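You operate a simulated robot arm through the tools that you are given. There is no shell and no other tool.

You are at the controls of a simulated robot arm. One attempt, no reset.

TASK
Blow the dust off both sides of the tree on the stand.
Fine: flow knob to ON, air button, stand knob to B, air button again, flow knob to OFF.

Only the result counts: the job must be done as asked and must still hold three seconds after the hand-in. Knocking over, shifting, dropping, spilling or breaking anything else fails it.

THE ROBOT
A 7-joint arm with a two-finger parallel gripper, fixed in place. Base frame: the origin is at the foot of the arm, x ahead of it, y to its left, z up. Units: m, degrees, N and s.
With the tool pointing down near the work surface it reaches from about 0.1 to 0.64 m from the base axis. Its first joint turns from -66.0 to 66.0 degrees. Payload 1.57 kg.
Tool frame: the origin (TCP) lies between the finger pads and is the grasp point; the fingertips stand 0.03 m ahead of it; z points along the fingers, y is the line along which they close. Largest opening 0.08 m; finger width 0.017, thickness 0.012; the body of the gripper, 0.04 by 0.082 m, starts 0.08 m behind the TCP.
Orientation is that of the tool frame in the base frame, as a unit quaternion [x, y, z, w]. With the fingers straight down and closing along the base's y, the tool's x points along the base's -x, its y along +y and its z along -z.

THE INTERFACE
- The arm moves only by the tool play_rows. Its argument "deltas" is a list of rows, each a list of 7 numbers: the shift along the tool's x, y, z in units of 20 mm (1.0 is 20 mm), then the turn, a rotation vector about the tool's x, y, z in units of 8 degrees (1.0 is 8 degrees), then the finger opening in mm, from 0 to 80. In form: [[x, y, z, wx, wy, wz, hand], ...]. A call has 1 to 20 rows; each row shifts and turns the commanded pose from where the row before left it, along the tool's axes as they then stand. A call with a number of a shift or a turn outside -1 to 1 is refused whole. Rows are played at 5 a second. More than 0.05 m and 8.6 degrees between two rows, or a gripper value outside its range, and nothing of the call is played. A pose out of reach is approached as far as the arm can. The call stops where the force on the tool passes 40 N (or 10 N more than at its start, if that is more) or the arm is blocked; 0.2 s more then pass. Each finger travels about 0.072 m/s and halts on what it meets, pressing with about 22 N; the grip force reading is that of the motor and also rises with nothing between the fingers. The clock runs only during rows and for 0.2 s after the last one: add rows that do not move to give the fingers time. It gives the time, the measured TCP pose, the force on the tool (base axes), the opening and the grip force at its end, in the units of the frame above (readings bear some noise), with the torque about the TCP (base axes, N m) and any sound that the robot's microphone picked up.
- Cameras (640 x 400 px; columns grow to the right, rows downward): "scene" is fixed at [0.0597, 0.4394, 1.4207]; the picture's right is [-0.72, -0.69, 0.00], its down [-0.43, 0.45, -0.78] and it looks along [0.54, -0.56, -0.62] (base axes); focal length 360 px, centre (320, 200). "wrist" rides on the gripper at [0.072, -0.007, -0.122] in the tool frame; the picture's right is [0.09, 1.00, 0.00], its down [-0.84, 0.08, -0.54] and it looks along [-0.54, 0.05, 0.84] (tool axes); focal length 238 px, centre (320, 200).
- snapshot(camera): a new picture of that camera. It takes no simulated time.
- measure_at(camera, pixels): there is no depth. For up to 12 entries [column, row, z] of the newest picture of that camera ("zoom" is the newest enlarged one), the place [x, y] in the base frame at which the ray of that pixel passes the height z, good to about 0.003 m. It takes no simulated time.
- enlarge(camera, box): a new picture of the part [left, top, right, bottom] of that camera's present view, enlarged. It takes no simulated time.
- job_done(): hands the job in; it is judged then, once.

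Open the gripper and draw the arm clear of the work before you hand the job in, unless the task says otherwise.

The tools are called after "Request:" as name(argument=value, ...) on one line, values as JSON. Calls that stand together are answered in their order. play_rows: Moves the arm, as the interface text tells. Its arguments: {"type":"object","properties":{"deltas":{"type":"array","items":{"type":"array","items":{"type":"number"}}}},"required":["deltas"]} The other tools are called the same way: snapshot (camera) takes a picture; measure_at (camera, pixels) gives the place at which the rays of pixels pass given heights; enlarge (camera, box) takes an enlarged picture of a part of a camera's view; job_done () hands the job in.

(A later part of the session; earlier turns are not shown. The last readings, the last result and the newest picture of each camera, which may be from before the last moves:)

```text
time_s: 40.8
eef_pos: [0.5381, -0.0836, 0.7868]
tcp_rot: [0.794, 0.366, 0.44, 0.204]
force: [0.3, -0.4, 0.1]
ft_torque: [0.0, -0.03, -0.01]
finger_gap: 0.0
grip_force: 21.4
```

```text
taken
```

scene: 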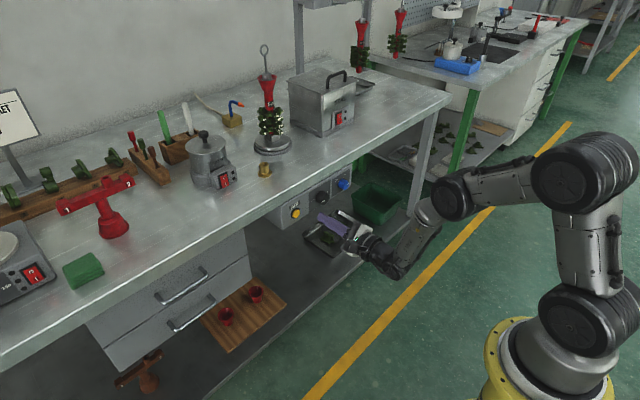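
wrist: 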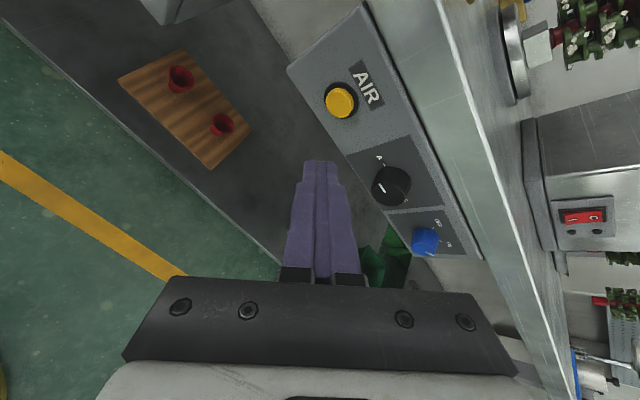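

All rows followed; tool axis is now 32 degrees down with tips at about (0.563, -0.084, 0.771). I move to put the tips about 25 mm in front of the AIR button centre (0.645, -0.069, 0.757).

Request:
play_rows(deltas=[[0.231, -0.011, 0.745, 0, 0, 0, 0], [0.231, -0.011, 0.745, 0, 0, 0, 0], [0.231, -0.011, 0.745, 0, 0, 0, 0], [0.231, -0.011, 0.745, 0, 0, 0, 0], [0, 0, 0, 0, 0, 0, 0]])

Request:
snapshot(camera="wrist")

Request:
enlarge(camera="scene", box=[265, 160, 375, 230])

```text
time_s: 42.0
eef_pos: [0.5942, -0.0698, 0.7629]
tcp_rot: [0.794, 0.367, 0.44, 0.204]
force: [-0.1, 0.1, 0.4]
ft_torque: [0.01, 0.0, -0.01]
finger_gap: 0.0
grip_force: 21.0
```

```text
taken
```

wrist: 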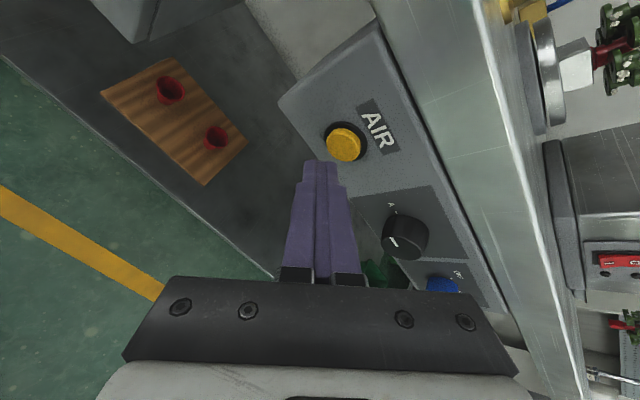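

```text
5.71 times, centred on (320, 195) of scene
```

zoom: 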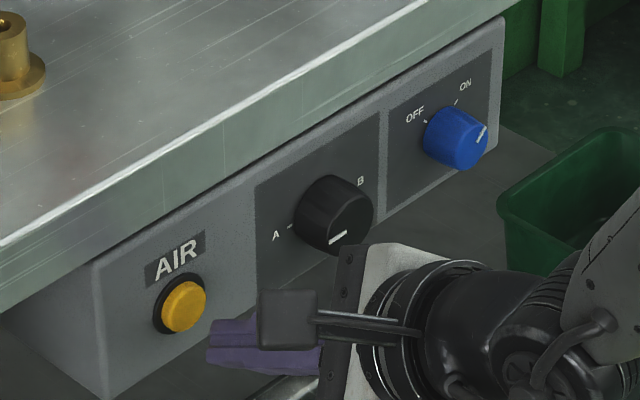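

The AIR button appears at (343,147), matching the predicted place (345,143) within 2 mm. I push along base +x in small steps (tool direction 0.345, 0.402, 0.848), watching force and sound.

Request:
play_rows(deltas=[[0.086, 0.1, 0.212, 0, 0, 0, 0], [0.086, 0.1, 0.212, 0, 0, 0, 0], [0.086, 0.1, 0.212, 0, 0, 0, 0], [0.043, 0.05, 0.106, 0, 0, 0, 0], [0.043, 0.05, 0.106, 0, 0, 0, 0]])

Request:
enlarge(camera="scene", box=[265, 160, 375, 230])

```text
time_s: 43.2
eef_pos: [0.6139, -0.0714, 0.7639]
tcp_rot: [0.794, 0.367, 0.439, 0.204]
force: [-5.4, -0.7, 1.1]
ft_torque: [-0.03, -0.02, -0.02]
finger_gap: 0.0
grip_force: 21.8
heard: click
```

```text
5.71 times, centred on (320, 195) of scene
```

zoom: 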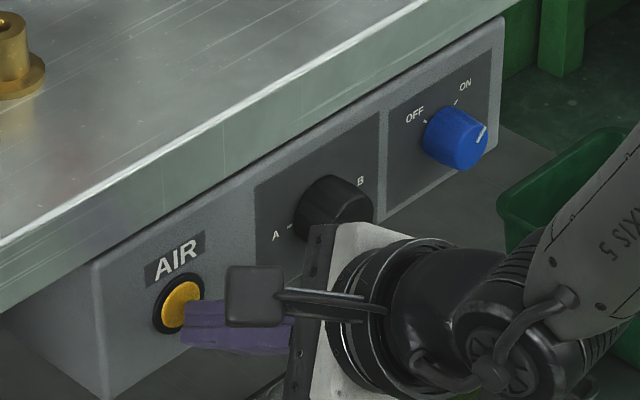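

A click was heard with 5 N on the button. I hold still a while to listen for air and look at the dust on the tree.

Request:
play_rows(deltas=[[0, 0, 0, 0, 0, 0, 0], [0, 0, 0, 0, 0, 0, 0], [0, 0, 0, 0, 0, 0, 0], [0, 0, 0, 0, 0, 0, 0], [0, 0, 0, 0, 0, 0, 0]])

Request:
enlarge(camera="scene", box=[215, 40, 315, 170])

```text
time_s: 44.4
eef_pos: [0.6131, -0.0701, 0.7632]
tcp_rot: [0.794, 0.366, 0.44, 0.205]
force: [-6.3, -0.1, -1.2]
ft_torque: [0.02, 0.05, 0.05]
finger_gap: 0.0001
grip_force: 21.2
```

```text
3.08 times, centred on (265, 105) of scene
```

zoom: 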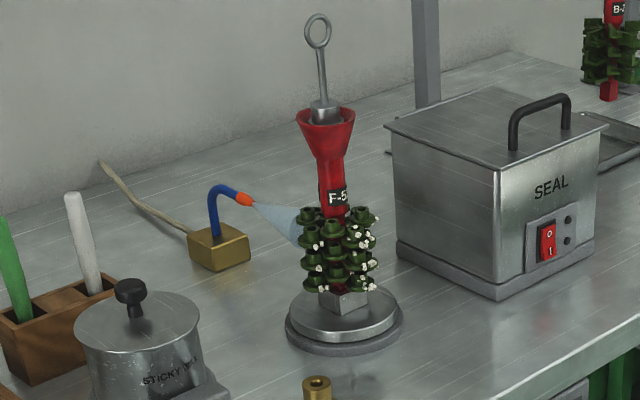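

An air cone is visible at (270,215) in the zoom blowing on the left side of the tree. I keep holding to see how the dust and air develop.

Request:
play_rows(deltas=[[0, 0, 0, 0, 0, 0, 0], [0, 0, 0, 0, 0, 0, 0], [0, 0, 0, 0, 0, 0, 0], [0, 0, 0, 0, 0, 0, 0], [0, 0, 0, 0, 0, 0, 0], [0, 0, 0, 0, 0, 0, 0], [0, 0, 0, 0, 0, 0, 0], [0, 0, 0, 0, 0, 0, 0], [0, 0, 0, 0, 0, 0, 0], [0, 0, 0, 0, 0, 0, 0]])

Request:
enlarge(camera="scene", box=[235, 80, 305, 165])

```text
time_s: 46.6
eef_pos: [0.6156, -0.0706, 0.7642]
tcp_rot: [0.794, 0.367, 0.44, 0.204]
force: [-5.7, 0.2, -0.1]
ft_torque: [0.01, 0.02, -0.02]
finger_gap: 0.0
grip_force: 21.4
```

```text
4.71 times, centred on (270, 122) of scene
```

zoom: 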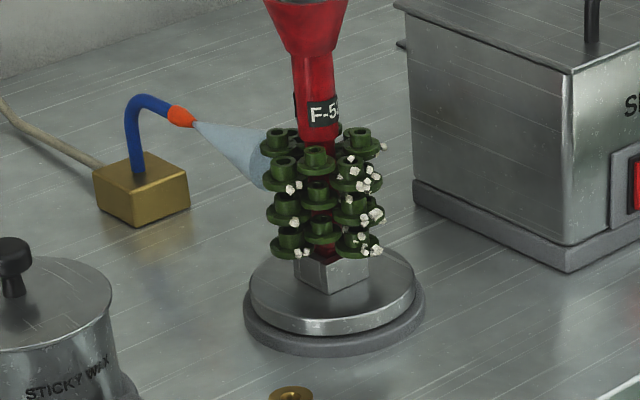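

The cone keeps blowing while the button is held. I zoom tighter on the tree to count the dust specks.

Request:
enlarge(camera="scene", box=[250, 100, 290, 140])

Request:
play_rows(deltas=[[0, 0, 0, 0, 0, 0, 0], [0, 0, 0, 0, 0, 0, 0], [0, 0, 0, 0, 0, 0, 0], [0, 0, 0, 0, 0, 0, 0], [0, 0, 0, 0, 0, 0, 0], [0, 0, 0, 0, 0, 0, 0], [0, 0, 0, 0, 0, 0, 0], [0, 0, 0, 0, 0, 0, 0], [0, 0, 0, 0, 0, 0, 0], [0, 0, 0, 0, 0, 0, 0]])

Request:
enlarge(camera="scene", box=[250, 100, 290, 140])

```text
10.00 times, centred on (270, 120) of scene
```

zoom: 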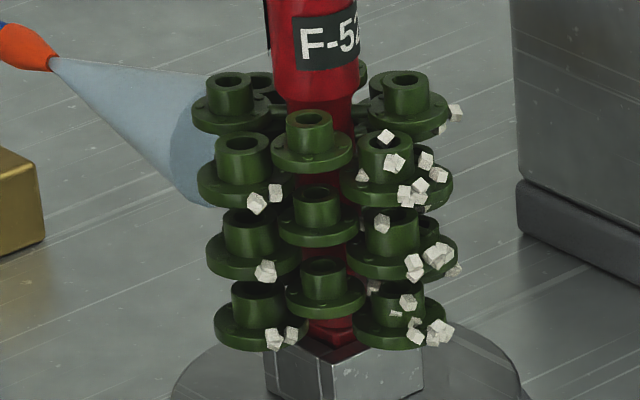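

```text
time_s: 48.8
eef_pos: [0.613, -0.071, 0.764]
tcp_rot: [0.794, 0.366, 0.44, 0.204]
force: [-6.7, 0.4, 0.1]
ft_torque: [0.01, -0.01, -0.02]
finger_gap: 0.0
grip_force: 21.3
```

```text
10.00 times, centred on (270, 120) of scene
```

zoom: 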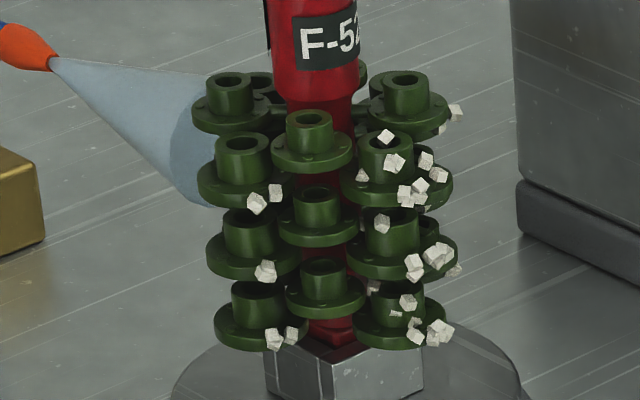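

No further change: the nozzle-facing side is clear and the rest of the dust is on the far half. I back off the button along base -x and see whether the air stops.

Request:
play_rows(deltas=[[-0.172, -0.2, -0.424, 0, 0, 0, 0], [-0.172, -0.2, -0.424, 0, 0, 0, 0], [-0.172, -0.2, -0.424, 0, 0, 0, 0], [0, 0, 0, 0, 0, 0, 0]])

Request:
enlarge(camera="scene", box=[225, 80, 315, 165])

Request:
enlarge(camera="scene", box=[265, 160, 375, 230])

```text
time_s: 49.8
eef_pos: [0.584, -0.0685, 0.765]
tcp_rot: [0.794, 0.367, 0.44, 0.204]
force: [0.0, -0.5, 0.0]
ft_torque: [-0.01, -0.01, -0.02]
finger_gap: 0.0
grip_force: 21.8
```

```text
4.71 times, centred on (270, 122) of scene
```

zoom: 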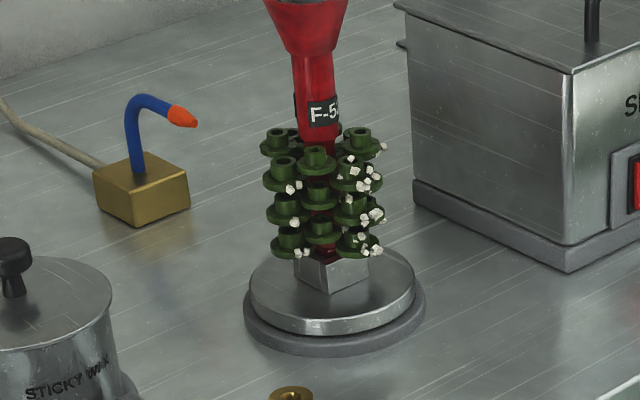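

```text
5.71 times, centred on (320, 195) of scene
```

zoom: 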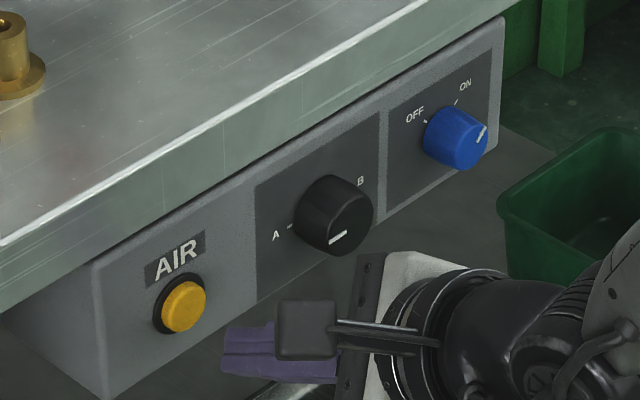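

The air stops on release, so the button is momentary and side A has been blown. Now I retreat, move right to y=-0.169 and level the tool in front of the black stand knob.

Request:
play_rows(deltas=[[-0.345, -0.402, -0.848, 0, 0, 0, 0], [-0.345, -0.402, -0.848, 0, 0, 0, 0], [-0.761, 0.647, 0.002, 0, 0, 0, 60], [-0.761, 0.647, 0.002, 0, 0, 0, 60], [-0.761, 0.647, 0.002, 0, 0, 0, 60], [-0.761, 0.647, 0.002, 0, 0, 0, 60], [-0.761, 0.647, 0.002, 0, 0, 0, 60], [0, 0, 0, -0.76, 0.649, 0, 60], [0, 0, 0, -0.76, 0.649, 0, 60], [0, 0, 0, -0.76, 0.649, 0, 60], [0, 0, 0, -0.76, 0.649, 0, 60], [0, 0, 0, 0, 0, 0, 60]])

Request:
snapshot(camera="wrist")

```text
time_s: 52.4
eef_pos: [0.5432, -0.1692, 0.7652]
tcp_rot: [0.641, 0.297, 0.642, 0.296]
force: [-0.4, 0.2, -0.2]
ft_torque: [0.01, -0.05, 0.02]
finger_gap: 0.0602
grip_force: 0.1
```

```text
taken
```

wrist: 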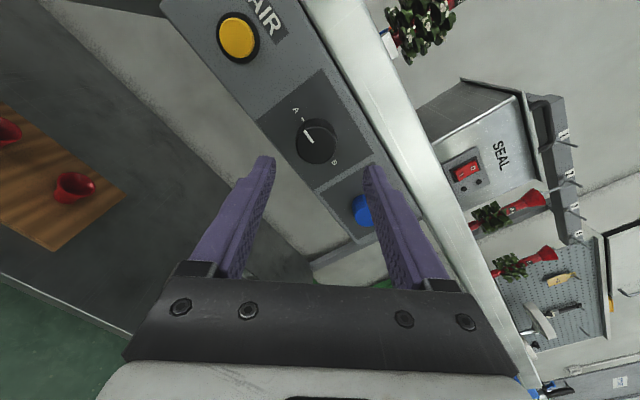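

The black knob sits at (317,142), centred between the fingers. I roll back by 40, then further toward +40 degrees, checking reach on the way.

Request:
play_rows(deltas=[[0, 0, 0, 0, 0, -1, 60], [0, 0, 0, 0, 0, -1, 60], [0, 0, 0, 0, 0, -1, 60], [0, 0, 0, 0, 0, -1, 60], [0, 0, 0, 0, 0, -1, 60]])

Request:
play_rows(deltas=[[0, 0, 0, 0, 0, -1, 60], [0, 0, 0, 0, 0, -1, 60], [0, 0, 0, 0, 0, -1, 60]])

```text
time_s: 53.6
eef_pos: [0.5427, -0.1698, 0.7651]
tcp_rot: [0.501, 0.499, 0.501, 0.499]
force: [0.0, 0.3, 0.0]
ft_torque: [-0.01, -0.01, 0.01]
finger_gap: 0.0598
grip_force: 0.0
```

```text
time_s: 54.4
eef_pos: [0.5431, -0.1705, 0.7654]
tcp_rot: [0.386, 0.592, 0.386, 0.593]
force: [-0.2, 0.9, -0.7]
ft_torque: [-0.03, -0.01, -0.04]
finger_gap: 0.06
grip_force: 0.0
```

Still exact at +66 degrees. Two more rows down to about +50.

Request:
play_rows(deltas=[[0, 0, 0, 0, 0, -1, 60], [0, 0, 0, 0, 0, -1, 60]])

Request:
play_rows(deltas=[[0, 0, 0, 0, 0, -1, 60], [0, 0, 0, 0, 0, 0, 60]])

Request:
enlarge(camera="wrist", box=[240, 80, 400, 190])

```text
time_s: 55.0
eef_pos: [0.5432, -0.1702, 0.765]
tcp_rot: [0.3, 0.641, 0.3, 0.64]
force: [-0.1, -0.1, 0.5]
ft_torque: [0.0, -0.01, 0.01]
finger_gap: 0.0599
grip_force: 0.0
```

```text
time_s: 55.6
eef_pos: [0.5431, -0.17, 0.7648]
tcp_rot: [0.256, 0.659, 0.256, 0.659]
force: [-0.4, -0.3, 0.9]
ft_torque: [-0.03, 0.01, 0.0]
finger_gap: 0.0604
grip_force: 0.0
```

```text
3.64 times, centred on (320, 135) of wrist
```

zoom: 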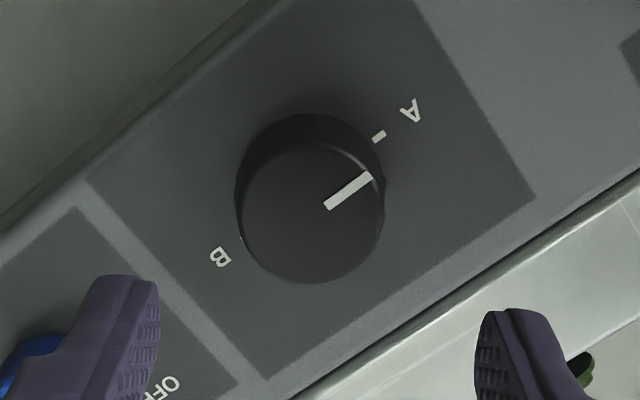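

Roll is +42 degrees and the knob centre is about 3 mm lower than the tool axis; pointer still at A. I lower 3 mm and advance 68 mm around the black knob.

Request:
play_rows(deltas=[[0.12, -0.11, 0.4, 0, 0, 0, 64], [0, 0, 1, 0, 0, 0, 64], [0, 0, 1, 0, 0, 0, 64], [0, 0, 1, 0, 0, 0, 64], [0, 0, 0, 0, 0, 0, 64]])

Request:
enlarge(camera="wrist", box=[220, 100, 420, 240])

Request:
enlarge(camera="scene", box=[275, 160, 385, 230])

```text
time_s: 56.8
eef_pos: [0.6118, -0.1707, 0.7633]
tcp_rot: [0.255, 0.659, 0.256, 0.659]
force: [0.1, -0.5, 0.2]
ft_torque: [0.03, 0.0, 0.0]
finger_gap: 0.0639
grip_force: 0.0
```

```text
2.86 times, centred on (320, 170) of wrist
```

zoom: 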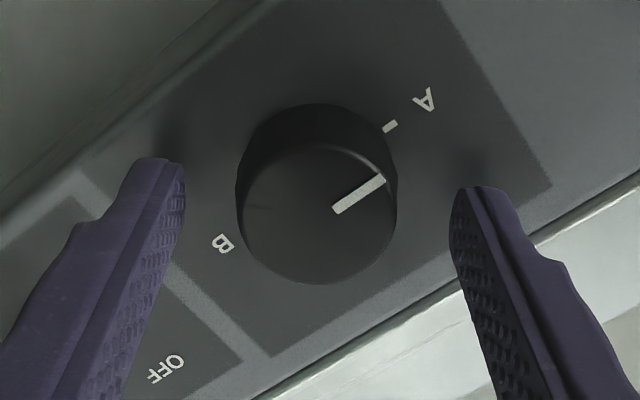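

```text
5.71 times, centred on (330, 195) of scene
```

zoom: 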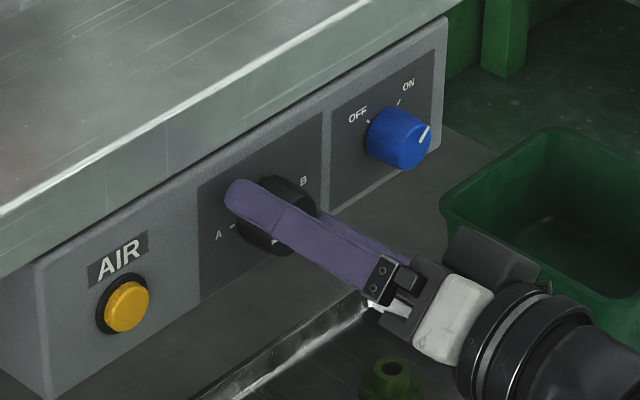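

The knob is centred between the fingers, but about 2 mm toward tool +x (row 175 vs expected 178.7). I shift 2 mm along tool +x and close on it.

Request:
play_rows(deltas=[[0.1, 0, 0, 0, 0, 0, 64], [0, 0, 0, 0, 0, 0, 25], [0, 0, 0, 0, 0, 0, 20], [0, 0, 0, 0, 0, 0, 20], [0, 0, 0, 0, 0, 0, 20]])

```text
time_s: 58.0
eef_pos: [0.6124, -0.1705, 0.7616]
tcp_rot: [0.257, 0.66, 0.254, 0.659]
force: [6.6, -7.3, -6.9]
ft_torque: [-0.01, 0.04, -0.42]
finger_gap: 0.037
grip_force: 43.0
```

Gripped at 37 mm. I turn clockwise in a first short step with a small easing along tool -y, watching the torque about x.

Request:
play_rows(deltas=[[0, -0.03, 0, 0, 0, 0.8, 20], [0, -0.02, 0, 0, 0, 0.8, 20], [0, 0, 0, 0, 0, 0.8, 20], [0, 0, 0, 0, 0, 0.8, 20]])

Request:
enlarge(camera="wrist", box=[220, 100, 420, 240])

```text
time_s: 59.0
eef_pos: [0.6123, -0.1708, 0.7607]
tcp_rot: [0.395, 0.585, 0.396, 0.587]
force: [4.6, -12.3, -2.6]
ft_torque: [-0.04, 0.2, -0.39]
finger_gap: 0.0369
grip_force: 43.0
```

```text
2.86 times, centred on (320, 170) of wrist
```

zoom: 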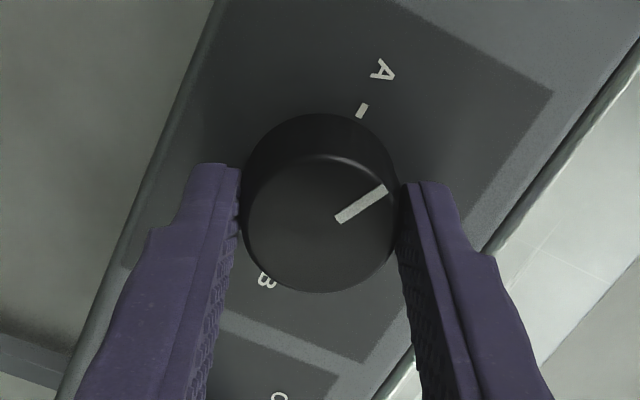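

The pointer has left A and turns freely clockwise. I continue 64 degrees more, easing the side force a little.

Request:
play_rows(deltas=[[-0.02, -0.02, 0, 0, 0, 0.8, 20], [-0.02, -0.02, 0, 0, 0, 0.8, 20], [-0.01, 0, 0, 0, 0, 0.8, 20], [-0.01, 0, 0, 0, 0, 0.8, 20], [0, 0, 0, 0, 0, 0.8, 20]])

Request:
play_rows(deltas=[[0, 0, 0, 0, 0, 0.8, 20], [0, 0, 0, 0, 0, 0.8, 20], [0, 0, 0, 0, 0, 0.8, 20], [0, 0, 0, 0, 0, 0.8, 20], [0, 0, 0, 0, 0, 0.8, 20]])

```text
time_s: 60.2
eef_pos: [0.6119, -0.1702, 0.7603]
tcp_rot: [0.541, 0.454, 0.543, 0.455]
force: [9.1, -8.4, 5.2]
ft_torque: [-0.02, -0.19, 0.02]
finger_gap: 0.0369
grip_force: 42.9
```

```text
time_s: 61.4
eef_pos: [0.6118, -0.17, 0.7612]
tcp_rot: [0.645, 0.287, 0.647, 0.287]
force: [-1.4, -0.6, 15.7]
ft_torque: [-0.05, -0.6, 0.26]
finger_gap: 0.0369
grip_force: 43.4
```

Turned about 90 degrees so far. I release, back off 50 mm, roll back 90 degrees for a second grasp, and look.

Request:
play_rows(deltas=[[0, 0, 0, 0, 0, 0, 64], [0, 0, 0, 0, 0, 0, 64], [0, 0, 0, 0, 0, 0, 64], [0, 0, -1, 0, 0, 0, 64], [0, 0, -1, 0, 0, 0, 64], [0, 0, -0.5, 0, 0, 0, 64], [0, 0, 0, 0, 0, 0, 64]])

Request:
enlarge(camera="wrist", box=[220, 80, 420, 200])

Request:
enlarge(camera="scene", box=[225, 40, 385, 230])

```text
time_s: 63.0
eef_pos: [0.561, -0.1709, 0.7592]
tcp_rot: [0.646, 0.288, 0.646, 0.288]
force: [0.1, 0.0, -0.5]
ft_torque: [-0.04, 0.03, -0.01]
finger_gap: 0.0638
grip_force: 0.1
```

```text
3.20 times, centred on (320, 140) of wrist
```

zoom: 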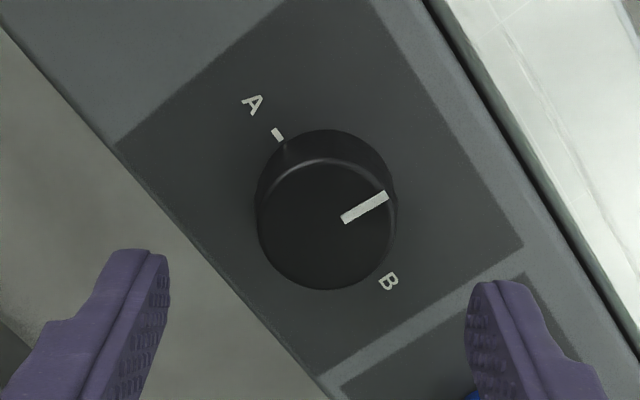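

```text
2.11 times, centred on (305, 135) of scene
```

zoom: 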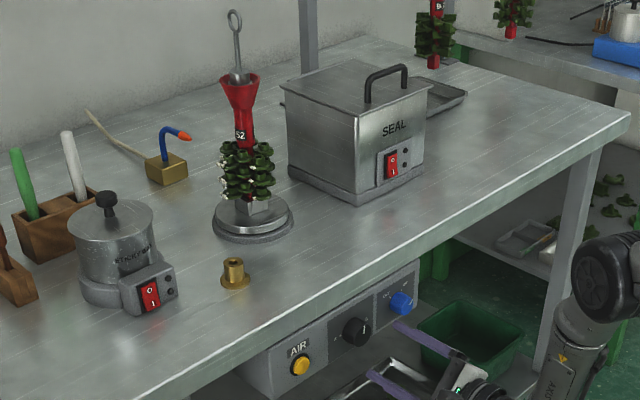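

The pointer is at 12 o'clock and the stand has turned with it. I roll back 90 degrees to regrasp.

Request:
play_rows(deltas=[[0, 0, 0, 0, 0, -1, 64], [0, 0, 0, 0, 0, -1, 64], [0, 0, 0, 0, 0, -1, 64], [0, 0, 0, 0, 0, -1, 64], [0, 0, 0, 0, 0, -1, 64], [0, 0, 0, 0, 0, -1, 64], [0, 0, 0, 0, 0, -1, 64], [0, 0, 0, 0, 0, -1, 64], [0, 0, 0, 0, 0, -1, 64], [0, 0, 0, 0, 0, -1, 64], [0, 0, 0, 0, 0, -1, 64], [0, 0, 0, 0, 0, -0.25, 64], [0, 0, 0, 0, 0, 0, 64]])

Request:
enlarge(camera="wrist", box=[220, 80, 420, 200])

```text
time_s: 65.8
eef_pos: [0.5607, -0.17, 0.7592]
tcp_rot: [0.253, 0.66, 0.252, 0.66]
force: [0.7, -0.4, 0.0]
ft_torque: [-0.01, 0.01, -0.04]
finger_gap: 0.0641
grip_force: 0.1
```

```text
3.20 times, centred on (320, 140) of wrist
```

zoom: 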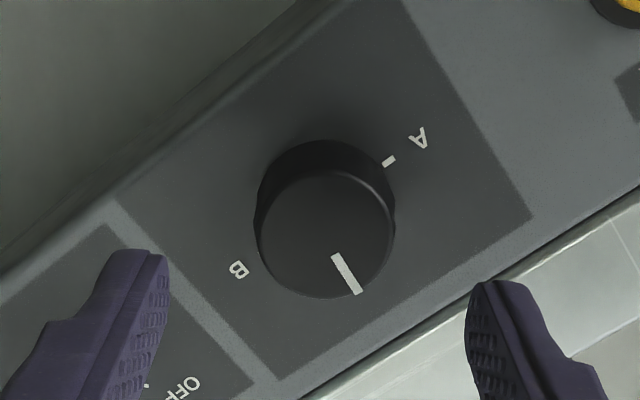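

The knob face centre (321.6,150.3) matches the tool axis (320.6,150.2). I advance 51 mm and close on the knob.

Request:
play_rows(deltas=[[0, 0, 1, 0, 0, 0, 64], [0, 0, 1, 0, 0, 0, 64], [0, 0, 0.55, 0, 0, 0, 64], [0, 0, 0, 0, 0, 0, 64], [0, 0, 0, 0, 0, 0, 25], [0, 0, 0, 0, 0, 0, 20], [0, 0, 0, 0, 0, 0, 20], [0, 0, 0, 0, 0, 0, 20]])

```text
time_s: 67.6
eef_pos: [0.6121, -0.1702, 0.7602]
tcp_rot: [0.252, 0.66, 0.254, 0.661]
force: [-0.8, 5.6, 2.9]
ft_torque: [-0.03, -0.22, 0.05]
finger_gap: 0.0364
grip_force: 43.1
```

Gripped at 36 mm with small side load. I turn clockwise 80 degrees in two parts.

Request:
play_rows(deltas=[[0, 0.02, 0, 0, 0, 0.8, 20], [0, 0, 0, 0, 0, 0.8, 20], [0, 0, 0, 0, 0, 0.8, 20], [0, 0, 0, 0, 0, 0.8, 20], [0, 0, 0, 0, 0, 0.8, 20], [0, 0, 0, 0, 0, 0.8, 20]])

Request:
play_rows(deltas=[[0, 0, 0, 0, 0, 0.8, 20], [0, 0, 0, 0, 0, 0.8, 20], [0, 0, 0, 0, 0, 0.8, 20], [0, 0, 0, 0, 0, 0.8, 20], [0, 0, 0, 0, 0, 0.8, 20], [0, 0, 0, 0, 0, 0.8, 20]])

Request:
enlarge(camera="wrist", box=[250, 110, 390, 200])

```text
time_s: 69.0
eef_pos: [0.6125, -0.1694, 0.7605]
tcp_rot: [0.455, 0.539, 0.458, 0.54]
force: [17.1, 2.4, 2.1]
ft_torque: [0.0, -0.08, -0.36]
finger_gap: 0.0366
grip_force: 42.5
```

```text
time_s: 70.4
eef_pos: [0.6134, -0.1702, 0.7609]
tcp_rot: [0.608, 0.359, 0.609, 0.361]
force: [18.9, -1.2, 4.1]
ft_torque: [0.0, -0.33, 0.53]
finger_gap: 0.0364
grip_force: 43.3
```

```text
4.44 times, centred on (320, 155) of wrist
```

zoom: 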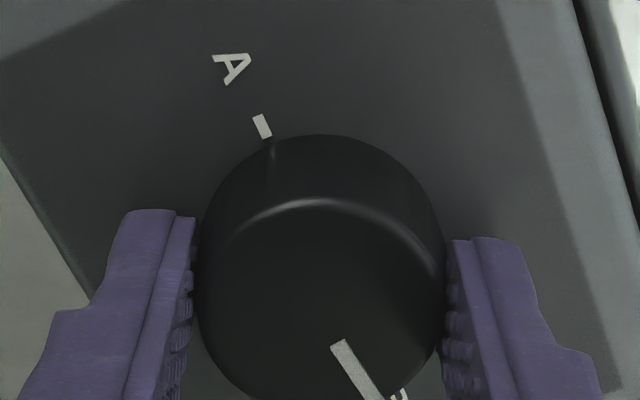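

About 77 degrees turned; the pointer nears B. I turn the remaining 13 degrees and check torque.

Request:
play_rows(deltas=[[0, 0, 0.03, 0, 0, 0.8, 20], [0, 0, 0.02, 0, 0, 0.8, 20], [0, 0, 0, 0, 0, 0, 20]])

Request:
enlarge(camera="wrist", box=[240, 110, 400, 220])

Request:
enlarge(camera="scene", box=[300, 175, 345, 215])

```text
time_s: 71.2
eef_pos: [0.6131, -0.1711, 0.7595]
tcp_rot: [0.646, 0.288, 0.645, 0.29]
force: [-5.2, -3.6, 9.5]
ft_torque: [-0.55, -0.39, -0.09]
finger_gap: 0.0369
grip_force: 43.1
```

```text
3.64 times, centred on (320, 165) of wrist
```

zoom: 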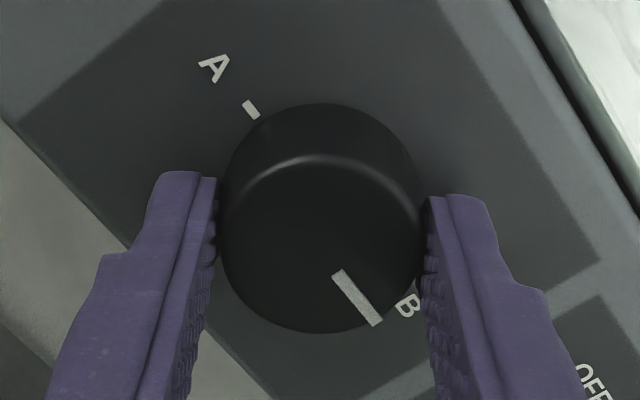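

```text
10.00 times, centred on (322, 195) of scene
```

zoom: 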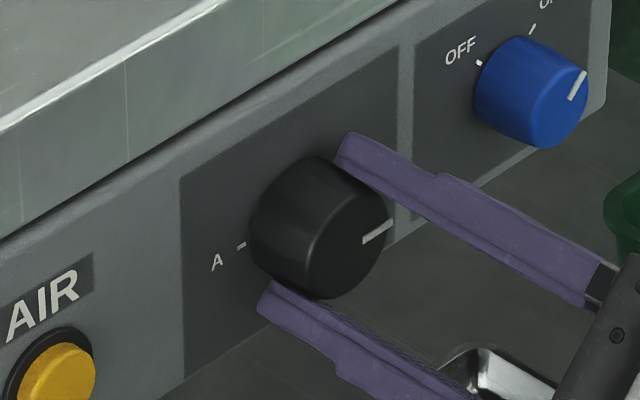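

Torque -0.55 Nm shows the stop and the pointer (363,243)-(392,223) runs along the panel's horizontal to B. I release and back off.

Request:
play_rows(deltas=[[0, 0, 0, 0, 0, 0, 64], [0, 0, 0, 0, 0, 0, 64], [0, 0, 0, 0, 0, 0, 64], [0, 0, -1, 0, 0, 0, 64], [0, 0, -1, 0, 0, 0, 64], [0, 0, -1, 0, 0, 0, 64], [0, 0, -0.5, 0, 0, 0, 64], [0, 0, 0, 0, 0, 0, 64]])

Request:
enlarge(camera="wrist", box=[220, 80, 420, 200])

Request:
enlarge(camera="scene", box=[250, 100, 290, 140])

```text
time_s: 73.0
eef_pos: [0.5423, -0.1709, 0.7607]
tcp_rot: [0.645, 0.29, 0.645, 0.29]
force: [-0.1, -1.2, 0.4]
ft_torque: [-0.02, -0.01, 0.0]
finger_gap: 0.0636
grip_force: 0.1
```

```text
3.20 times, centred on (320, 140) of wrist
```

zoom: 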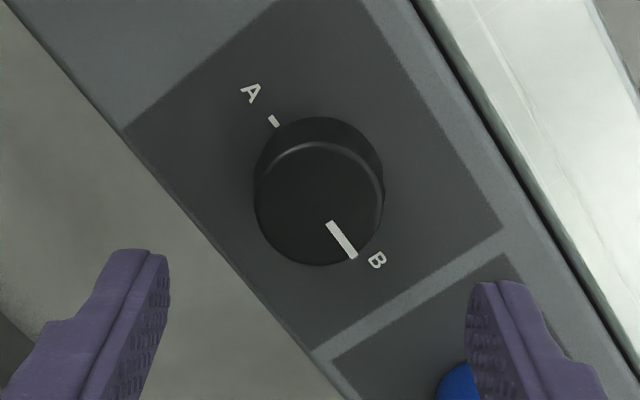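

```text
10.00 times, centred on (270, 120) of scene
```

zoom: 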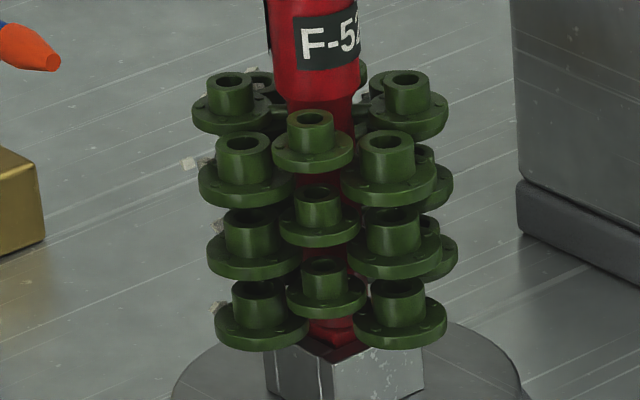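

The dusty half now faces the nozzle and the pointer is at B. I close the fingers, tilt 32 degrees down, and move left to the AIR button approach pose used before.

Request:
play_rows(deltas=[[0, 0, 0, 0.748, -0.664, 0, 0], [0, 0, 0, 0.748, -0.664, 0, 0], [0, 0, 0, 0.748, -0.664, 0, 0], [0, 0, 0, 0.748, -0.664, 0, 0], [0.748, -0.664, 0, 0, 0, 0, 0], [0.748, -0.664, 0, 0, 0, 0, 0], [0.748, -0.664, 0, 0, 0, 0, 0], [0.748, -0.664, 0, 0, 0, 0, 0], [0.748, -0.664, 0, 0, 0, 0, 0], [0, 0, 0, 0, 0, 0, 0]])

```text
time_s: 75.2
eef_pos: [0.5441, -0.0706, 0.7576]
tcp_rot: [0.798, 0.358, 0.442, 0.199]
force: [0.7, 0.9, -0.3]
ft_torque: [-0.02, 0.01, 0.05]
finger_gap: 0.0
grip_force: 21.4
```

On track at (0.544, -0.071, 0.758). I move forward 50 mm and up 6 mm to the point just in front of the button.

Request:
play_rows(deltas=[[0.349, 0.393, 0.653, 0, 0, 0, 0], [0.349, 0.393, 0.653, 0, 0, 0, 0], [0.349, 0.393, 0.653, 0, 0, 0, 0], [0, 0, 0, 0, 0, 0, 0]])

Request:
snapshot(camera="wrist")

```text
time_s: 76.2
eef_pos: [0.5935, -0.0688, 0.7659]
tcp_rot: [0.798, 0.358, 0.442, 0.2]
force: [-0.4, 0.4, 0.1]
ft_torque: [-0.02, -0.01, -0.02]
finger_gap: 0.0
grip_force: 21.4
```

```text
taken
```

wrist: 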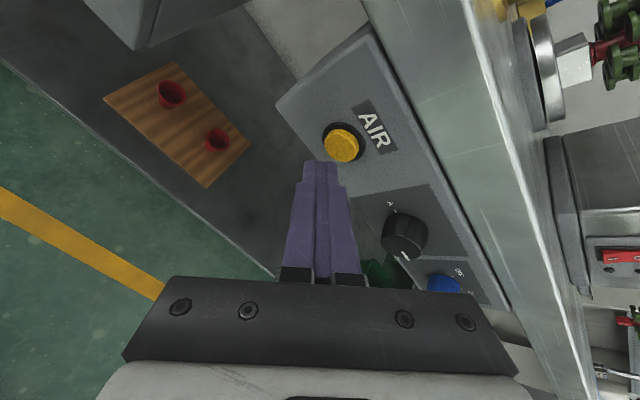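

The button at (341,145) is placed as at the first press. I push 20 mm along base +x and hold about 4 s.

Request:
play_rows(deltas=[[0.032, 0.036, 0.265, 0, 0, 0, 0], [0.088, 0.099, 0.212, 0, 0, 0, 0], [0.088, 0.099, 0.212, 0, 0, 0, 0], [0.044, 0.05, 0.106, 0, 0, 0, 0], [0.044, 0.05, 0.106, 0, 0, 0, 0], [0, 0, 0, 0, 0, 0, 0], [0, 0, 0, 0, 0, 0, 0], [0, 0, 0, 0, 0, 0, 0]])

Request:
enlarge(camera="scene", box=[235, 90, 305, 150])

```text
time_s: 78.0
eef_pos: [0.6133, -0.0678, 0.7627]
tcp_rot: [0.798, 0.36, 0.442, 0.198]
force: [-3.4, 0.3, -0.9]
ft_torque: [0.0, 0.05, -0.02]
finger_gap: 0.0
grip_force: 21.0
heard: click
```

```text
6.67 times, centred on (270, 120) of scene
```

zoom: 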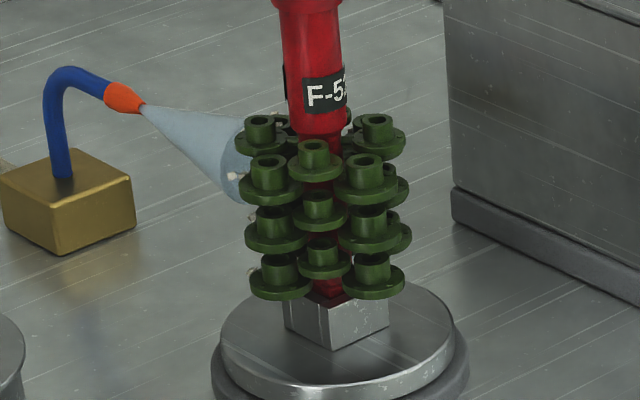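

Click heard and the cone blows onto the dusty side; specks at (235,178) and (250,270) still show. I hold for 4 s.

Request:
play_rows(deltas=[[0, 0, 0, 0, 0, 0, 0], [0, 0, 0, 0, 0, 0, 0], [0, 0, 0, 0, 0, 0, 0], [0, 0, 0, 0, 0, 0, 0], [0, 0, 0, 0, 0, 0, 0], [0, 0, 0, 0, 0, 0, 0], [0, 0, 0, 0, 0, 0, 0], [0, 0, 0, 0, 0, 0, 0], [0, 0, 0, 0, 0, 0, 0], [0, 0, 0, 0, 0, 0, 0], [0, 0, 0, 0, 0, 0, 0], [0, 0, 0, 0, 0, 0, 0], [0, 0, 0, 0, 0, 0, 0], [0, 0, 0, 0, 0, 0, 0], [0, 0, 0, 0, 0, 0, 0], [0, 0, 0, 0, 0, 0, 0], [0, 0, 0, 0, 0, 0, 0], [0, 0, 0, 0, 0, 0, 0], [0, 0, 0, 0, 0, 0, 0], [0, 0, 0, 0, 0, 0, 0]])

Request:
enlarge(camera="scene", box=[235, 90, 305, 150])

```text
time_s: 82.2
eef_pos: [0.611, -0.0682, 0.764]
tcp_rot: [0.798, 0.359, 0.442, 0.199]
force: [-4.0, 0.2, 0.2]
ft_torque: [0.0, -0.04, -0.01]
finger_gap: 0.0
grip_force: 21.1
```

```text
6.67 times, centred on (270, 120) of scene
```

zoom: 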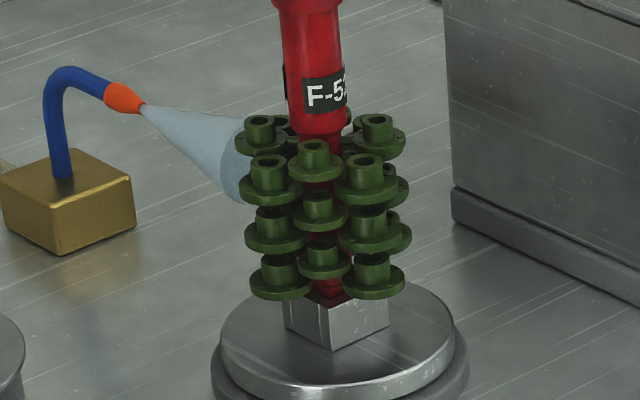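

The dust is gone. I release the button, retreat, move right to the blue knob and level the tool again.

Request:
play_rows(deltas=[[-0.176, -0.198, -0.424, 0, 0, 0, 0], [-0.352, -0.396, -0.848, 0, 0, 0, 0], [-0.352, -0.396, -0.848, 0, 0, 0, 0], [-0.352, -0.396, -0.848, 0, 0, 0, 0], [-0.748, 0.664, 0, 0, 0, 0, 60], [-0.748, 0.664, 0, 0, 0, 0, 60], [-0.748, 0.664, 0, 0, 0, 0, 60], [-0.748, 0.664, 0, 0, 0, 0, 60], [-0.748, 0.664, 0, 0, 0, 0, 60], [0, 0, 0, -0.748, 0.664, 0, 60], [0, 0, 0, -0.748, 0.664, 0, 60], [0, 0, 0, -0.748, 0.664, 0, 60], [0, 0, 0, -0.748, 0.664, 0, 60], [0, 0, 0, 0, 0, 0, 60]])

Request:
enlarge(camera="scene", box=[225, 60, 385, 230])

```text
time_s: 85.2
eef_pos: [0.543, -0.1708, 0.7638]
tcp_rot: [0.644, 0.291, 0.645, 0.29]
force: [1.3, 0.0, -0.2]
ft_torque: [0.0, -0.04, 0.01]
finger_gap: 0.0602
grip_force: 0.1
```

```text
2.35 times, centred on (305, 145) of scene
```

zoom: 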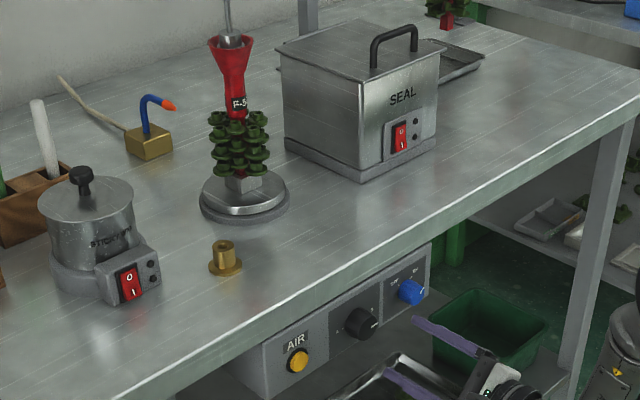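

Air is off and the tree looks clean. I move right to the blue knob (y=-0.265, z=0.7605) at the current roll of 131 degrees.

Request:
play_rows(deltas=[[-0.725, 0.603, 0, 0, 0, 0, 60], [-0.725, 0.603, 0, 0, 0, 0, 60], [-0.725, 0.603, 0, 0, 0, 0, 60], [-0.725, 0.603, 0, 0, 0, 0, 60], [-0.725, 0.603, 0, 0, 0, 0, 60], [0, 0, 0, 0, 0, 0, 60]])

Request:
enlarge(camera="wrist", box=[220, 80, 420, 200])

```text
time_s: 86.6
eef_pos: [0.5453, -0.2644, 0.7612]
tcp_rot: [0.644, 0.29, 0.645, 0.291]
force: [0.0, 0.3, 0.5]
ft_torque: [-0.03, 0.03, 0.02]
finger_gap: 0.0602
grip_force: 0.1
```

```text
3.20 times, centred on (320, 140) of wrist
```

zoom: 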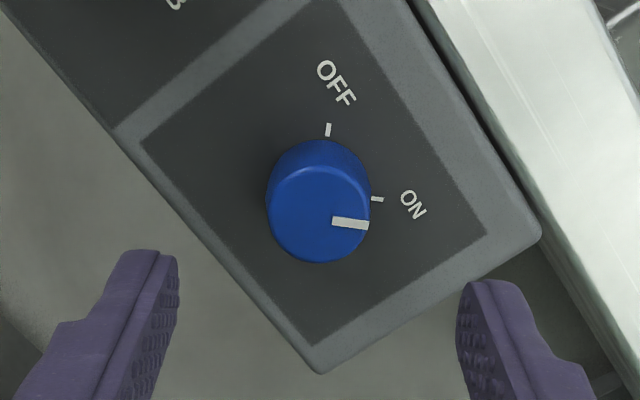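

The knob face (319.4,144) matches the tool axis (320.6,144.7). I advance 66 mm and close on the blue knob.

Request:
play_rows(deltas=[[0, 0, 1, 0, 0, 0, 60], [0, 0, 1, 0, 0, 0, 60], [0, 0, 1, 0, 0, 0, 60], [0, 0, 0.3, 0, 0, 0, 60], [0, 0, 0, 0, 0, 0, 60], [0, 0, 0, 0, 0, 0, 20], [0, 0, 0, 0, 0, 0, 15], [0, 0, 0, 0, 0, 0, 15], [0, 0, 0, 0, 0, 0, 15]])

```text
time_s: 88.6
eef_pos: [0.609, -0.2636, 0.7614]
tcp_rot: [0.645, 0.29, 0.645, 0.289]
force: [4.9, 1.0, -3.6]
ft_torque: [-0.03, 0.15, -0.01]
finger_gap: 0.0287
grip_force: 38.8
```

Gripped at 28.7 mm with little side load. I turn counter-clockwise toward OFF, 77 degrees first in two parts.

Request:
play_rows(deltas=[[0, 0, 0, 0, 0, -0.8, 15], [0, 0, 0, 0, 0, -0.8, 15], [0, 0, 0, 0, 0, -0.8, 15], [0, 0, 0, 0, 0, -0.8, 15], [0, 0, 0, 0, 0, -0.8, 15], [0, 0, 0, 0, 0, -0.8, 15]])

Request:
play_rows(deltas=[[0, 0, 0, 0, 0, -0.8, 15], [0, 0, 0, 0, 0, -0.8, 15], [0, 0, 0, 0, 0, -0.8, 15], [0, 0, 0, 0, 0, -0.8, 15], [0, 0, 0, 0, 0, -0.8, 15], [0, 0, 0, 0, 0, -0.8, 15]])

Request:
enlarge(camera="wrist", box=[240, 110, 400, 220])

```text
time_s: 90.0
eef_pos: [0.6097, -0.2637, 0.7609]
tcp_rot: [0.512, 0.488, 0.513, 0.486]
force: [-4.3, 6.0, 1.1]
ft_torque: [0.02, -0.16, 0.97]
finger_gap: 0.0286
grip_force: 38.7
```

```text
time_s: 91.4
eef_pos: [0.6093, -0.2644, 0.7591]
tcp_rot: [0.324, 0.629, 0.324, 0.628]
force: [17.2, 2.8, -6.4]
ft_torque: [0.04, 0.28, -0.02]
finger_gap: 0.0287
grip_force: 39.3
```

```text
3.64 times, centred on (320, 165) of wrist
```

zoom: 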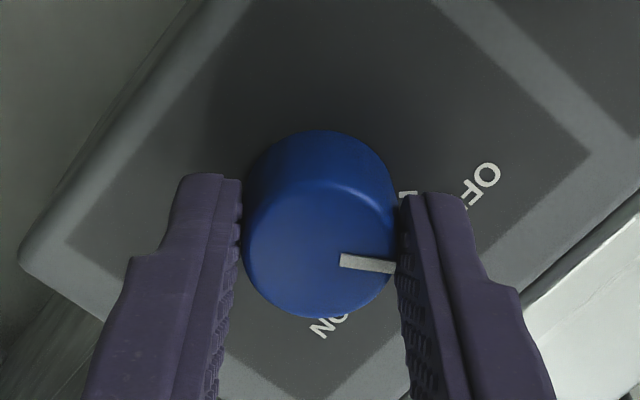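

77 degrees turned with no resistance yet. I turn the last 13-15 degrees and check the torque for the stop.

Request:
play_rows(deltas=[[0, 0, 0, 0, 0, -0.8, 15], [0, 0, 0, 0, 0, -0.8, 15], [0, 0, 0, 0, 0, -0.15, 15], [0, 0, 0, 0, 0, 0, 15]])

Request:
enlarge(camera="wrist", box=[240, 110, 400, 220])

Request:
enlarge(camera="scene", box=[325, 165, 365, 195])

```text
time_s: 92.4
eef_pos: [0.6087, -0.2641, 0.7606]
tcp_rot: [0.246, 0.664, 0.245, 0.662]
force: [14.6, 5.4, -7.7]
ft_torque: [0.05, 0.04, 0.04]
finger_gap: 0.0291
grip_force: 38.3
```

```text
3.64 times, centred on (320, 165) of wrist
```

zoom: 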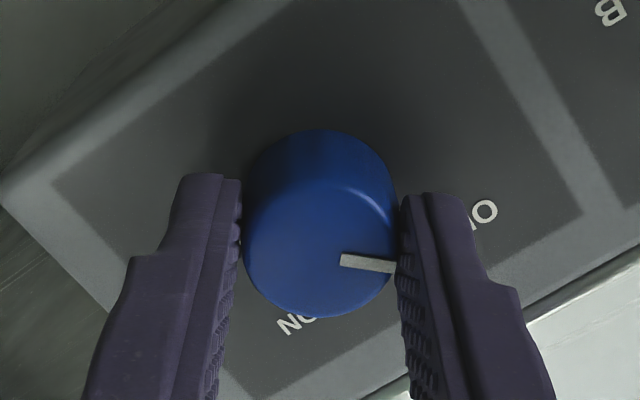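

```text
13.33 times, centred on (345, 180) of scene
```

zoom: 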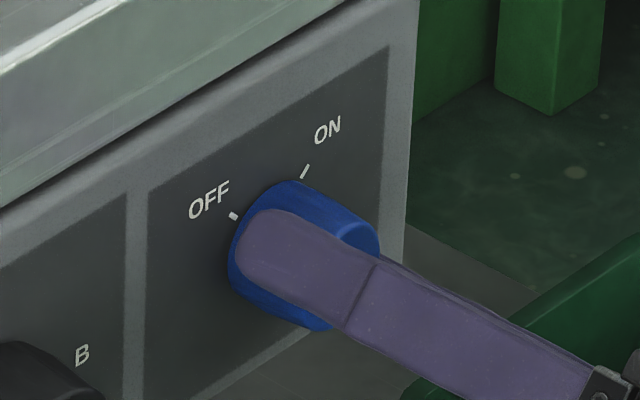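

About 91 degrees turned with no stop torque yet. I nudge a little further counter-clockwise until torque rises.

Request:
play_rows(deltas=[[0, 0, 0, 0, 0, -0.2, 15], [0, 0, 0, 0, 0, 0, 15]])

Request:
play_rows(deltas=[[0, 0, 0, 0, 0, -0.15, 15], [0, 0, 0, 0, 0, 0, 15]])

```text
time_s: 93.0
eef_pos: [0.6095, -0.2649, 0.76]
tcp_rot: [0.237, 0.667, 0.237, 0.666]
force: [15.5, 4.0, -8.8]
ft_torque: [0.12, 0.41, 0.18]
finger_gap: 0.0286
grip_force: 38.0
```

```text
time_s: 93.6
eef_pos: [0.6079, -0.2642, 0.7609]
tcp_rot: [0.23, 0.669, 0.231, 0.668]
force: [4.5, 7.7, -5.5]
ft_torque: [0.05, -0.06, 0.11]
finger_gap: 0.0286
grip_force: 38.7
```

Torque changed briefly and the load relaxed, suggesting the stop and a small slip. I release, back off, and check the pointer.

Request:
play_rows(deltas=[[0, 0, 0, 0, 0, 0, 60], [0, 0, 0, 0, 0, 0, 60], [0, 0, 0, 0, 0, 0, 60], [0, 0, -1, 0, 0, 0, 60], [0, 0, -1, 0, 0, 0, 60], [0, 0, -1, 0, 0, 0, 60], [0, 0, -0.5, 0, 0, 0, 60], [0, 0, 0, 0, 0, 0, 60]])

Request:
enlarge(camera="wrist", box=[260, 90, 380, 180])

Request:
enlarge(camera="scene", box=[285, 165, 365, 225])

```text
time_s: 95.4
eef_pos: [0.5396, -0.2655, 0.7599]
tcp_rot: [0.23, 0.669, 0.229, 0.669]
force: [0.2, -0.2, 0.7]
ft_torque: [-0.01, -0.03, 0.0]
finger_gap: 0.0597
grip_force: 0.1
```

```text
4.44 times, centred on (320, 135) of wrist
```

zoom: 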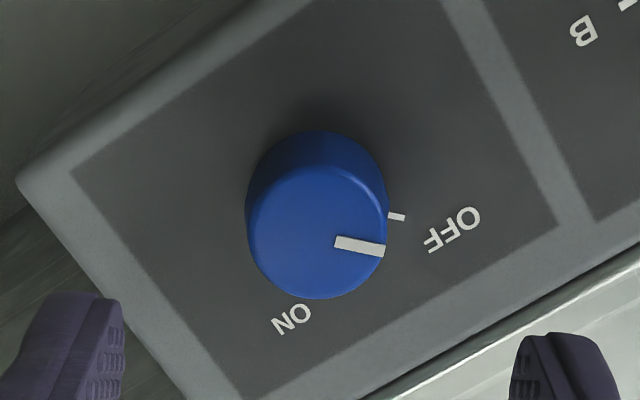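

```text
6.67 times, centred on (325, 195) of scene
```

zoom: 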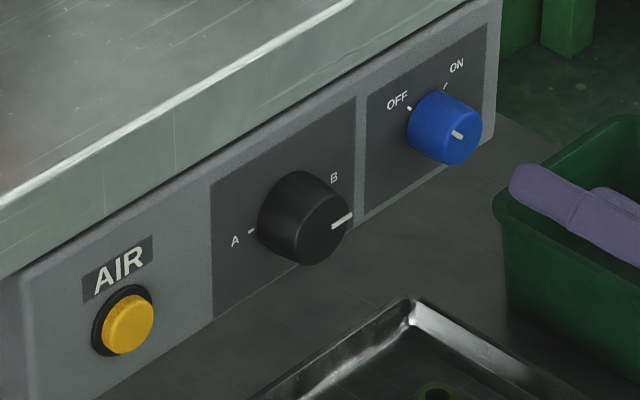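

The pointer (335,240)-(385,250) is parallel to the OFF tick, the stand knob is at B and AIR is out. I open the gripper fully and draw the arm back and up, clear of the bench front.

Request:
play_rows(deltas=[[0, 0, -0.5, 0, 0, 0, 80], [-0.788, 0.616, -0.2, 0, 0, 0, 80], [-0.788, 0.616, -0.2, 0, 0, 0, 80], [-0.788, 0.616, -0.2, 0, 0, 0, 80], [-0.788, 0.616, -0.2, 0, 0, 0, 80], [-0.788, 0.616, -0.2, 0, 0, 0, 80], [-0.788, 0.616, -0.2, 0, 0, 0, 80], [-0.788, 0.616, -0.2, 0, 0, 0, 80], [-0.788, 0.616, -0.2, 0, 0, 0, 80], [0, 0, 0, 0, 0, 0, 80]])

Request:
snapshot(camera="scene")

Request:
enlarge(camera="scene", box=[235, 80, 305, 160])

Request:
snapshot(camera="wrist")

```text
time_s: 97.6
eef_pos: [0.4975, -0.2622, 0.9213]
tcp_rot: [0.231, 0.669, 0.229, 0.669]
force: [-0.3, 0.1, 0.1]
ft_torque: [0.0, 0.0, 0.02]
finger_gap: 0.08
grip_force: 0.2
```

```text
taken
```

scene: 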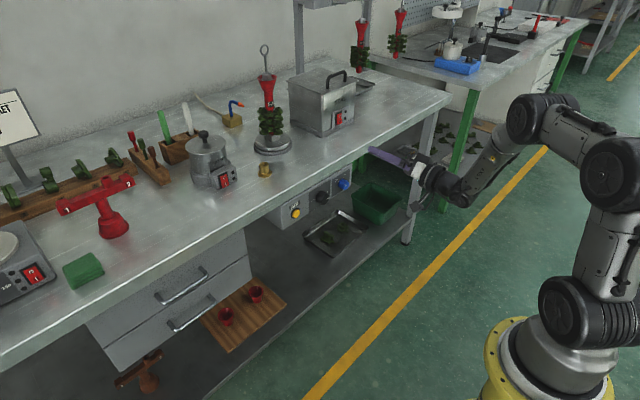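

```text
5.00 times, centred on (270, 120) of scene
```

zoom: 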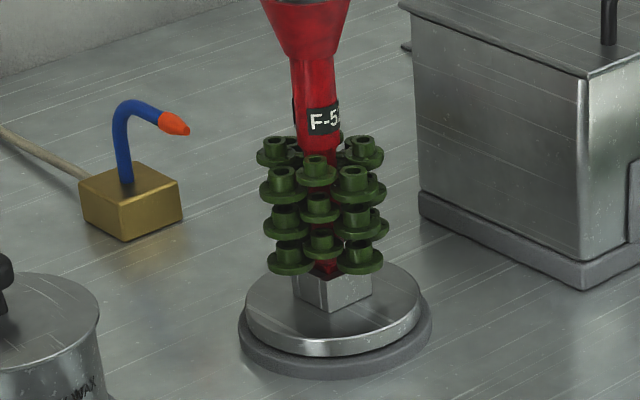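

```text
taken
```

wrist: 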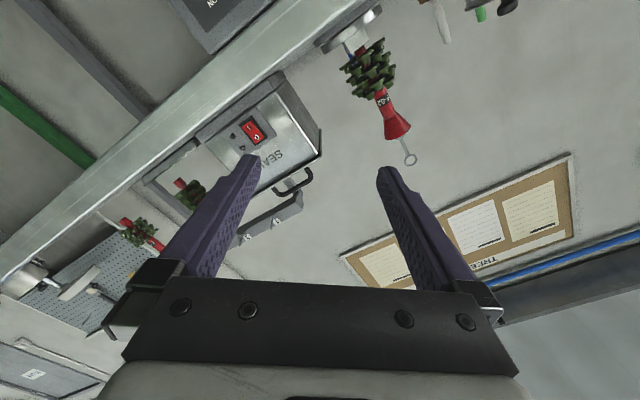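

The tree shows no white specks, the air is off and nothing else has moved. I take one closer look at the tree from the wrist side before handing in.

Request:
enlarge(camera="wrist", box=[310, 0, 430, 170])

Request:
enlarge(camera="scene", box=[275, 165, 365, 225])

```text
2.35 times, centred on (370, 85) of wrist
```

zoom: 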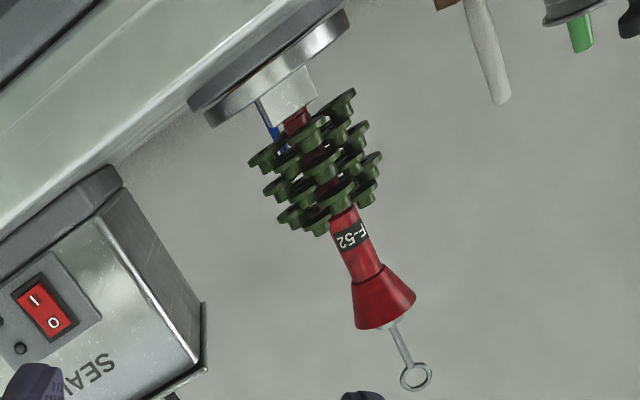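

```text
6.67 times, centred on (320, 195) of scene
```

zoom: 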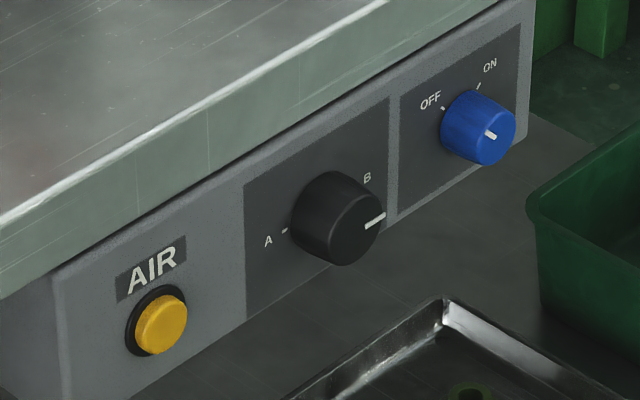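

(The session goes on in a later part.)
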